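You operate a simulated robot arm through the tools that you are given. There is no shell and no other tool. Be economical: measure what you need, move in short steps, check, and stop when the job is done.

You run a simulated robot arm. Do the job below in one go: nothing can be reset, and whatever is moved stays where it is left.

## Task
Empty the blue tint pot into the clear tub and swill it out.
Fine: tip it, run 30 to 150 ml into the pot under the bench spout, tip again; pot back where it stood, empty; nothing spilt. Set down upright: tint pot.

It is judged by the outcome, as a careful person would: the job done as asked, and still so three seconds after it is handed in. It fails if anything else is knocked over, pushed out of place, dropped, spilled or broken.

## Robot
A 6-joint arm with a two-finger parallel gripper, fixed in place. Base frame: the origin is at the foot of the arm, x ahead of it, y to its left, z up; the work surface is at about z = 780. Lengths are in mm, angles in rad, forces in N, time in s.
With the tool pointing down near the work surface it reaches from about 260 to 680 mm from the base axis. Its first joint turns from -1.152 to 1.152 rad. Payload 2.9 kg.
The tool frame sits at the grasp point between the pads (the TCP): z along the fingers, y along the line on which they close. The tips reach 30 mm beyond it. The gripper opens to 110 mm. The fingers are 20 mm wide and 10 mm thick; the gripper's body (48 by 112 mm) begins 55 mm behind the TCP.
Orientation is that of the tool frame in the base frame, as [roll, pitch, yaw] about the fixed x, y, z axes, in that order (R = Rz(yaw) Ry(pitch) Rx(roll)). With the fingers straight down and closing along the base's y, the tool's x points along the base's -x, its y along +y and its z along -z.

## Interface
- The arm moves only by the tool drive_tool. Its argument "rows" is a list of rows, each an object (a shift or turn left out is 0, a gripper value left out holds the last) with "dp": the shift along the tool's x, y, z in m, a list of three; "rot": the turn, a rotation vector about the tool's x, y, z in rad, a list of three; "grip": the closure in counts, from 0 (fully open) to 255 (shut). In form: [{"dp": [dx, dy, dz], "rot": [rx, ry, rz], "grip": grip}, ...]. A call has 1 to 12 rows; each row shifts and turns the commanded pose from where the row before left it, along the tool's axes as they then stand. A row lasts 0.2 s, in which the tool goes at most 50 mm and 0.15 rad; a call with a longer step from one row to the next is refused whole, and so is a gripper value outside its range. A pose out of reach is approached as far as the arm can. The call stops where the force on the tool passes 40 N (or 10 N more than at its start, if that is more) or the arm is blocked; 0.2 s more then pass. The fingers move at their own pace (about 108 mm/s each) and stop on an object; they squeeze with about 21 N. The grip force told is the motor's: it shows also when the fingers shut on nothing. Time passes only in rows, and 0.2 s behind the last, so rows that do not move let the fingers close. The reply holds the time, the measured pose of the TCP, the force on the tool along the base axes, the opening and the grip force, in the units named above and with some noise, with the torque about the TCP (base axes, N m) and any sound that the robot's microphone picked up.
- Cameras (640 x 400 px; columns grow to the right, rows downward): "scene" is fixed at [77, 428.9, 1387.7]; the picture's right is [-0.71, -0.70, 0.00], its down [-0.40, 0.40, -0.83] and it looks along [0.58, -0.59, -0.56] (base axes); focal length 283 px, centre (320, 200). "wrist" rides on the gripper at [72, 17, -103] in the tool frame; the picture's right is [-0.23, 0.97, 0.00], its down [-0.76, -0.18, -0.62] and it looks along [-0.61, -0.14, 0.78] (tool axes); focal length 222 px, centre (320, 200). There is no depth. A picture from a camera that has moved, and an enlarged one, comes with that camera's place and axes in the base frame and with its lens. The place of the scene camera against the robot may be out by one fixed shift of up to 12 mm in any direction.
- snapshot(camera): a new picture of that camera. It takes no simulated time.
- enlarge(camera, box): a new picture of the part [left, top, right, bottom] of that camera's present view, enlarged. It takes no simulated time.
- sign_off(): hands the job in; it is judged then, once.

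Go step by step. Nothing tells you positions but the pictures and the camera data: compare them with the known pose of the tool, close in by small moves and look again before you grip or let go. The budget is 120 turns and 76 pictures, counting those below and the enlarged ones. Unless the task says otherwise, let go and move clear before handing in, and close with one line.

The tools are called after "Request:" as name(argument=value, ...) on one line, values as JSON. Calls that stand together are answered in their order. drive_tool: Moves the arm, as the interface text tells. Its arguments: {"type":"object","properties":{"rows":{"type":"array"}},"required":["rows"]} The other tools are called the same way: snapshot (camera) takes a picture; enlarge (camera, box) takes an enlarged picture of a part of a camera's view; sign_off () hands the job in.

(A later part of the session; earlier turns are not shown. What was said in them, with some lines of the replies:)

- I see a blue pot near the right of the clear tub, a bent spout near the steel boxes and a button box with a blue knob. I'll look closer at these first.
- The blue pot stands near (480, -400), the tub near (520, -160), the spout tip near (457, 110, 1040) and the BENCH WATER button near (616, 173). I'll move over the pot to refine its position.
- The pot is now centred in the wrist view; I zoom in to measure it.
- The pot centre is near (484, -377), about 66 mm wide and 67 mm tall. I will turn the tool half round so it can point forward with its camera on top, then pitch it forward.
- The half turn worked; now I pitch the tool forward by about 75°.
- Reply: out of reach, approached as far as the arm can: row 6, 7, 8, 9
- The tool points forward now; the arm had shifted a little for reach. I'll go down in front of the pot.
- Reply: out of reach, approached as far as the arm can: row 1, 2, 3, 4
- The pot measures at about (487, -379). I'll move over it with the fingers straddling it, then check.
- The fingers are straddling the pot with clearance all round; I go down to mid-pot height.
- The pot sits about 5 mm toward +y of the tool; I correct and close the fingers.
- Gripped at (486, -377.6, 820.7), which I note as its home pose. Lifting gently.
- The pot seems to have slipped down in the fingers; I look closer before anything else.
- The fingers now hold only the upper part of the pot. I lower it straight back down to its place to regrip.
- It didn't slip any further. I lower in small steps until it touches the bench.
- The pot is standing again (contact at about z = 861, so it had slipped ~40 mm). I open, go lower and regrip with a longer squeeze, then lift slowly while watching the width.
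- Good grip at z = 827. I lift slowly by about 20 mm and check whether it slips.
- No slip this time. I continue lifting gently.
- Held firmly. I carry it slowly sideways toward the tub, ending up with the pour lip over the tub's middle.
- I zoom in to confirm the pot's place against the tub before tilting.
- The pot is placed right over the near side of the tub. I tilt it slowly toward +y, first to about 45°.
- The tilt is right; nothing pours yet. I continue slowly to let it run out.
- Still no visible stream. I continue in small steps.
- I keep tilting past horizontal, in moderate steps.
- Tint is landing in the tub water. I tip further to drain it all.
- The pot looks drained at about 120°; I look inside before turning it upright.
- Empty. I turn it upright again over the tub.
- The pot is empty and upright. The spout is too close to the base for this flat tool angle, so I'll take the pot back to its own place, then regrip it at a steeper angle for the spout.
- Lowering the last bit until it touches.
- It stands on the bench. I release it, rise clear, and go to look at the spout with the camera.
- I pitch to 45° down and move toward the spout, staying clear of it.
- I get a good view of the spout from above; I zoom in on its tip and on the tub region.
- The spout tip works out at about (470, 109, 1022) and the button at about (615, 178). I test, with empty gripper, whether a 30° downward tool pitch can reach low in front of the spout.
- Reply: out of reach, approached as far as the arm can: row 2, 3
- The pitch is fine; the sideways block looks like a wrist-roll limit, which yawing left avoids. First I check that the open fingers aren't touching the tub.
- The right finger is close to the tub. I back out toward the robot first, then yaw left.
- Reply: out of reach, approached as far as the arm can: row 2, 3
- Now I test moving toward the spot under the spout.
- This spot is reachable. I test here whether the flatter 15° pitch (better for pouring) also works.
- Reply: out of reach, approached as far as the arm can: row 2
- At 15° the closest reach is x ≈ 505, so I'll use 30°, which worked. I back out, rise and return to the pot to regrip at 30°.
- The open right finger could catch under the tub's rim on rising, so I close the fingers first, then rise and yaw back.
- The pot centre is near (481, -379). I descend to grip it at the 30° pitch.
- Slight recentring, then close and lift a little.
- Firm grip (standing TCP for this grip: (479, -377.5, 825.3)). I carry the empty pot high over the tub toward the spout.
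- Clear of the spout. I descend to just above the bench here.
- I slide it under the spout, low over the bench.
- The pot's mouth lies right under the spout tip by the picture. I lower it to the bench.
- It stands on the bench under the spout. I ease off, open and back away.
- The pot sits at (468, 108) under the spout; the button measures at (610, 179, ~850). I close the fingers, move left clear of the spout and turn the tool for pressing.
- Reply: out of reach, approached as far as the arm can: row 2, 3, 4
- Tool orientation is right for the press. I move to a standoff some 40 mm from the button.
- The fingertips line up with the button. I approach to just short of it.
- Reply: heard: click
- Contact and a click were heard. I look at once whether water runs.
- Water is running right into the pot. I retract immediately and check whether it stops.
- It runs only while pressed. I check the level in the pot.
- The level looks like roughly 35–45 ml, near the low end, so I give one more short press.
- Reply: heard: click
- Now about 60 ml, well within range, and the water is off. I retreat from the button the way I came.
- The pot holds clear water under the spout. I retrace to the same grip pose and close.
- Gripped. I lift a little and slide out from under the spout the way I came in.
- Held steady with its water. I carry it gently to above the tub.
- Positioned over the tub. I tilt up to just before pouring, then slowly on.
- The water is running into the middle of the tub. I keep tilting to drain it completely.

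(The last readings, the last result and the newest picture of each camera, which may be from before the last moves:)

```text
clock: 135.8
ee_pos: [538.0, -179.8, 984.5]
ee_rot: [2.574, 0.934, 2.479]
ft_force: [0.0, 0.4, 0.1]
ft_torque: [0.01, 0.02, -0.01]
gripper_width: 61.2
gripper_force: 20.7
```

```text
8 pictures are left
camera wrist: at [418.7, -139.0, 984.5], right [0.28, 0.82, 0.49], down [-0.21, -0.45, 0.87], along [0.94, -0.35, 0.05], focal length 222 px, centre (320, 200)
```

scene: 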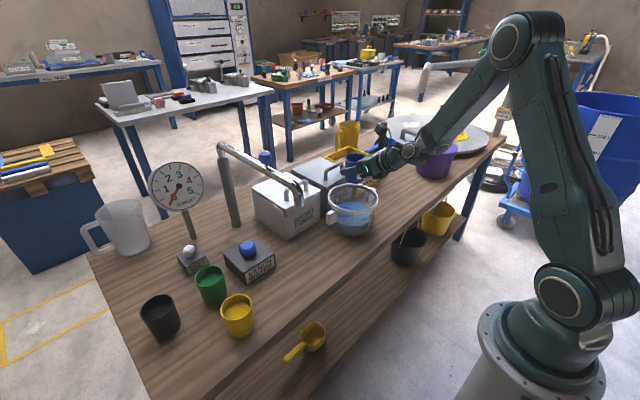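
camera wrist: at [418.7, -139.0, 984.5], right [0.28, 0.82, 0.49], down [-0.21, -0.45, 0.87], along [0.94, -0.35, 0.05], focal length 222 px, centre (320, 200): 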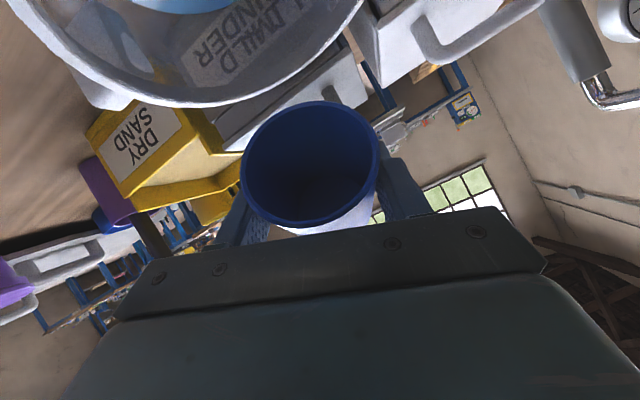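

Drained and empty. I turn it back upright over the tub.

Request:
drive_tool(rows=[{"rot": [0, 0, 0.06]}, {"rot": [0, 0, 0.12]}, {"rot": [0, 0, 0.12]}, {"rot": [0, 0, 0.12]}, {"rot": [0, 0, 0.12]}, {"rot": [0, 0, 0.12]}, {"rot": [0, 0, 0.12]}, {"rot": [0, 0, 0.12]}, {"rot": [0, 0, 0.12]}, {"rot": [0, 0, 0.12]}, {"rot": [0, 0, 0.12]}, {"rot": [0, 0, 0.12]}])

Request:
drive_tool(rows=[{"rot": [0, 0, 0.12]}, {"rot": [0, 0, 0.12]}, {"rot": [0, 0, 0.12]}, {"rot": [0, 0, 0.12]}, {"rot": [0, 0, 0.12]}, {"rot": [0, 0, 0.12]}, {"rot": [0, 0, 0.12]}, {"rot": [0, 0, 0.12]}, {"rot": [0, 0, 0.12]}, {"rot": [0, 0, 0.12]}, {"rot": [0, 0, 0.12]}, {"rot": [0, 0, 0.07]}])

Request:
snapshot(camera="wrist")

```text
clock: 138.4
ee_pos: [538.8, -179.4, 985.7]
ee_rot: [2.101, -0.163, 1.484]
ft_force: [0.2, -0.4, -0.6]
ft_torque: [0.03, 0.01, -0.03]
gripper_width: 61.4
gripper_force: 20.4
```

```text
clock: 141.0
ee_pos: [538.0, -180.0, 986.1]
ee_rot: [-3.127, -1.047, -0.008]
ft_force: [-0.2, -0.7, -0.1]
ft_torque: [0.0, 0.02, -0.04]
gripper_width: 61.3
gripper_force: 20.8
```

```text
7 pictures are left
camera wrist: at [485.4, -198.7, 1100.2], right [-0.11, -0.97, -0.2], down [-0.92, 0.18, -0.35], along [0.37, 0.15, -0.92], focal length 222 px, centre (320, 200)
```

wrist: 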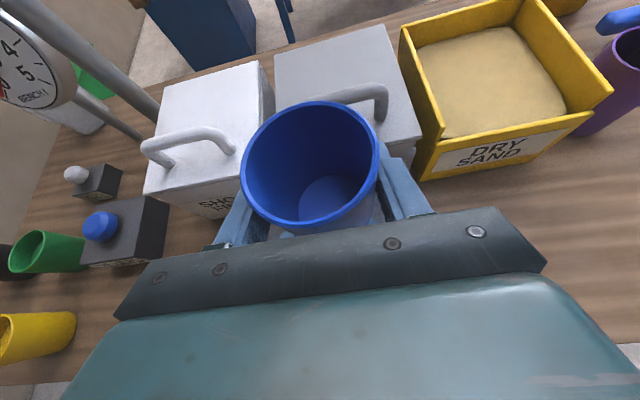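

Empty and upright. I carry it back to its original place.

Request:
drive_tool(rows=[{"dp": [-0.0011, 0.0093, -0.0028]}, {"dp": [-0.0017, 0.015, -0.0045]}, {"dp": [-0.0022, 0.0187, -0.0056]}, {"dp": [-0.0022, 0.0187, -0.0056]}, {"dp": [-0.0022, 0.0187, -0.0056]}, {"dp": [-0.0022, 0.0187, -0.0056]}, {"dp": [-0.0022, 0.0187, -0.0056]}, {"dp": [-0.0022, 0.0187, -0.0056]}, {"dp": [-0.0022, 0.0187, -0.0056]}, {"dp": [-0.0022, 0.0187, -0.0056]}, {"dp": [-0.0017, 0.015, -0.0045]}, {"dp": [-0.0011, 0.0093, -0.0028]}])

Request:
drive_tool(rows=[{"dp": [-0.006, 0, 0.0035]}, {"dp": [-0.0104, 0, 0.006]}, {"dp": [-0.013, 0, 0.0075]}, {"dp": [-0.0135, 0, 0.0078]}, {"dp": [-0.0135, 0, 0.0078]}, {"dp": [-0.0135, 0, 0.0078]}, {"dp": [-0.0135, 0, 0.0078]}, {"dp": [-0.0135, 0, 0.0078]}, {"dp": [-0.013, 0, 0.0075]}, {"dp": [-0.0104, 0, 0.006]}, {"dp": [-0.006, 0, 0.0035]}, {"dp": [-0.003, 0, 0.0017]}])

Request:
enlarge(camera="scene", box=[300, 130, 460, 250])

```text
clock: 143.6
ee_pos: [476.4, -377.4, 995.1]
ee_rot: [-3.132, -1.047, -0.005]
ft_force: [-0.2, -0.1, -0.4]
ft_torque: [0.0, -0.03, 0.01]
gripper_width: 61.5
gripper_force: 20.8
```

```text
clock: 146.2
ee_pos: [477.3, -376.3, 845.8]
ee_rot: [-3.128, -1.046, -0.003]
ft_force: [-0.9, 0.3, -0.5]
ft_torque: [0.0, 0.0, -0.05]
gripper_width: 60.7
gripper_force: 21.3
```

```text
3.33 times, centred on (380, 190) of scene
camera zoom: at [77.1, 428.9, 1387.7], right [-0.71, -0.7, 0.0], down [-0.4, 0.4, -0.83], along [0.58, -0.59, -0.56], focal length 942 px, centre (120, 233)
```

zoom: 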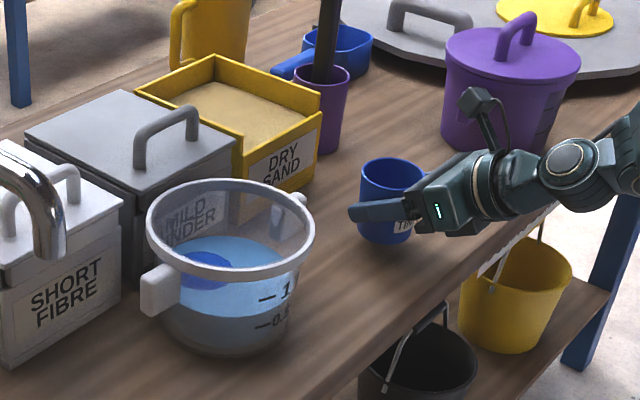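

It lines up with its original picture position. I lower it gently to contact.

Request:
drive_tool(rows=[{"dp": [-0.0043, 0, 0.0025]}, {"dp": [-0.0043, 0, 0.0025]}, {"dp": [-0.0035, 0, 0.002]}, {"dp": [-0.0017, 0, 0.001]}, {}])

Request:
drive_tool(rows=[{"dp": [-0.0013, 0, 0.0008]}, {"dp": [-0.0009, 0, 0.0005]}, {}])

```text
clock: 147.4
ee_pos: [477.5, -376.7, 828.6]
ee_rot: [-3.131, -1.048, -0.006]
ft_force: [-0.4, 0.9, -0.7]
ft_torque: [0.02, 0.01, 0.01]
gripper_width: 61.0
gripper_force: 20.9
```

```text
clock: 148.2
ee_pos: [477.8, -377.3, 827.3]
ee_rot: [-3.132, -1.047, -0.006]
ft_force: [0.1, 0.2, -0.5]
ft_torque: [0.01, -0.02, 0.01]
gripper_width: 60.8
gripper_force: 21.1
```

Request:
drive_tool(rows=[{"dp": [-0.0013, 0, 0.0008]}, {"dp": [-0.0009, 0, 0.0005]}, {}])

Request:
drive_tool(rows=[{"dp": [-0.0009, 0, 0.0005]}, {"dp": [-0.0009, 0, 0.0005]}, {}])

```text
clock: 149.0
ee_pos: [476.9, -377.8, 824.8]
ee_rot: [-3.132, -1.048, -0.001]
ft_force: [-1.4, -0.6, 6.9]
ft_torque: [0.17, 0.04, 0.11]
gripper_width: 60.9
gripper_force: 21.1
```

```text
clock: 149.8
ee_pos: [477.2, -377.4, 822.0]
ee_rot: [-3.132, -1.048, -0.005]
ft_force: [-3.3, 0.1, 9.4]
ft_torque: [0.19, -0.02, 0.09]
gripper_width: 58.5
gripper_force: 21.1
```

In contact. The finger width dropped a bit, so I look before opening.

Request:
snapshot(camera="wrist")

```text
5 pictures are left
camera wrist: at [423.7, -395.4, 936.3], right [-0.11, -0.97, -0.2], down [-0.92, 0.18, -0.35], along [0.37, 0.15, -0.92], focal length 222 px, centre (320, 200)
```

wrist: 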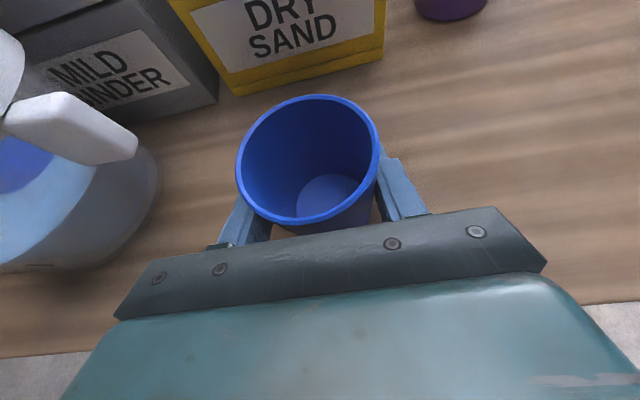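

The pot stands upright in the fingers. I ease off a little and open slowly.

Request:
drive_tool(rows=[{"dp": [0.0013, 0, -0.0008]}, {}, {"grip": 110}, {"grip": 90}, {"grip": 60}, {"grip": 0}, {"grip": 0}, {}, {"dp": [0.026, 0, -0.015]}, {"dp": [0.035, 0, -0.02]}, {"dp": [0.035, 0, -0.02]}, {"dp": [0.035, 0, -0.02]}])

Request:
enlarge(camera="scene", box=[300, 130, 460, 250])

```text
clock: 152.4
ee_pos: [476.7, -376.6, 974.1]
ee_rot: [-3.131, -1.048, -0.006]
ft_force: [0.0, -0.4, 0.6]
ft_torque: [-0.03, 0.01, 0.02]
gripper_width: 110.3
gripper_force: 0.1
```

```text
3.33 times, centred on (380, 190) of scene
camera zoom: at [77.0, 428.9, 1387.7], right [-0.71, -0.7, 0.0], down [-0.4, 0.4, -0.83], along [0.58, -0.59, -0.56], focal length 942 px, centre (120, 233)
```

zoom: 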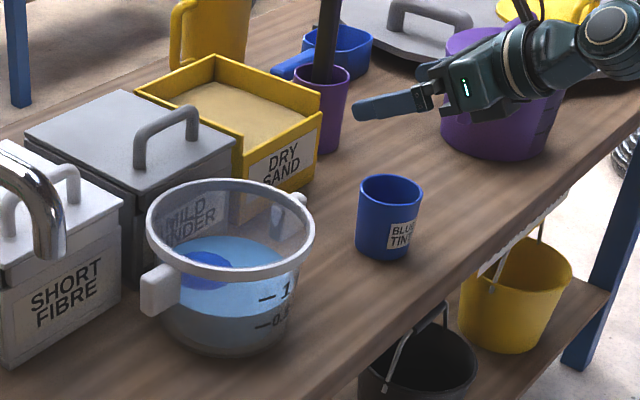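

The pot stands upright, within a couple of millimetres of its original spot. A last look for spills and residue.

Request:
snapshot(camera="scene")

Request:
enlarge(camera="scene", box=[375, 165, 425, 205])

```text
3 pictures are left
```

scene: 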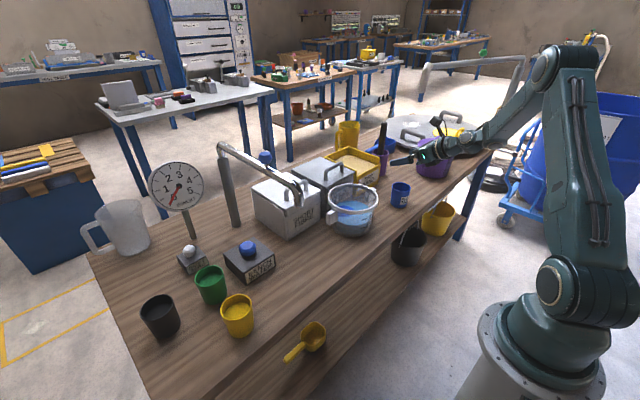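

```text
10.00 times, centred on (400, 185) of scene
camera zoom: at [77.0, 428.9, 1387.7], right [-0.71, -0.7, 0.0], down [-0.4, 0.4, -0.83], along [0.58, -0.59, -0.56], focal length 2826 px, centre (-480, 350)
```

zoom: 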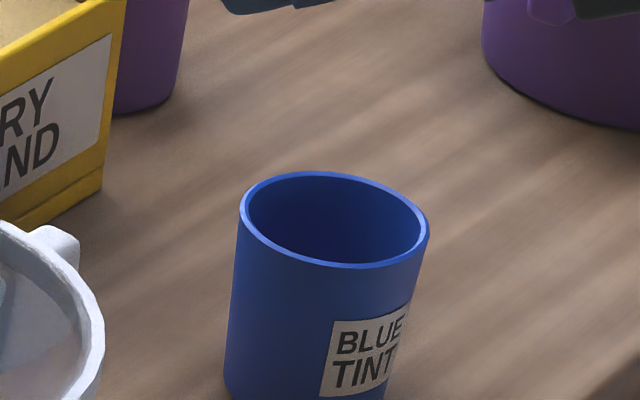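

The tint pot is back in place, upright and empty; the gripper is clear, the water is off, and I see no spills or other things moved. Handing in.

Request:
sign_off()

```text
The job is handed in.
```

The blue tint pot was emptied into the clear tub, swilled with roughly 60 ml from the bench spout (judged by eye), emptied into the tub again, and set down upright about 2 mm from where it stood, with no spills visible.
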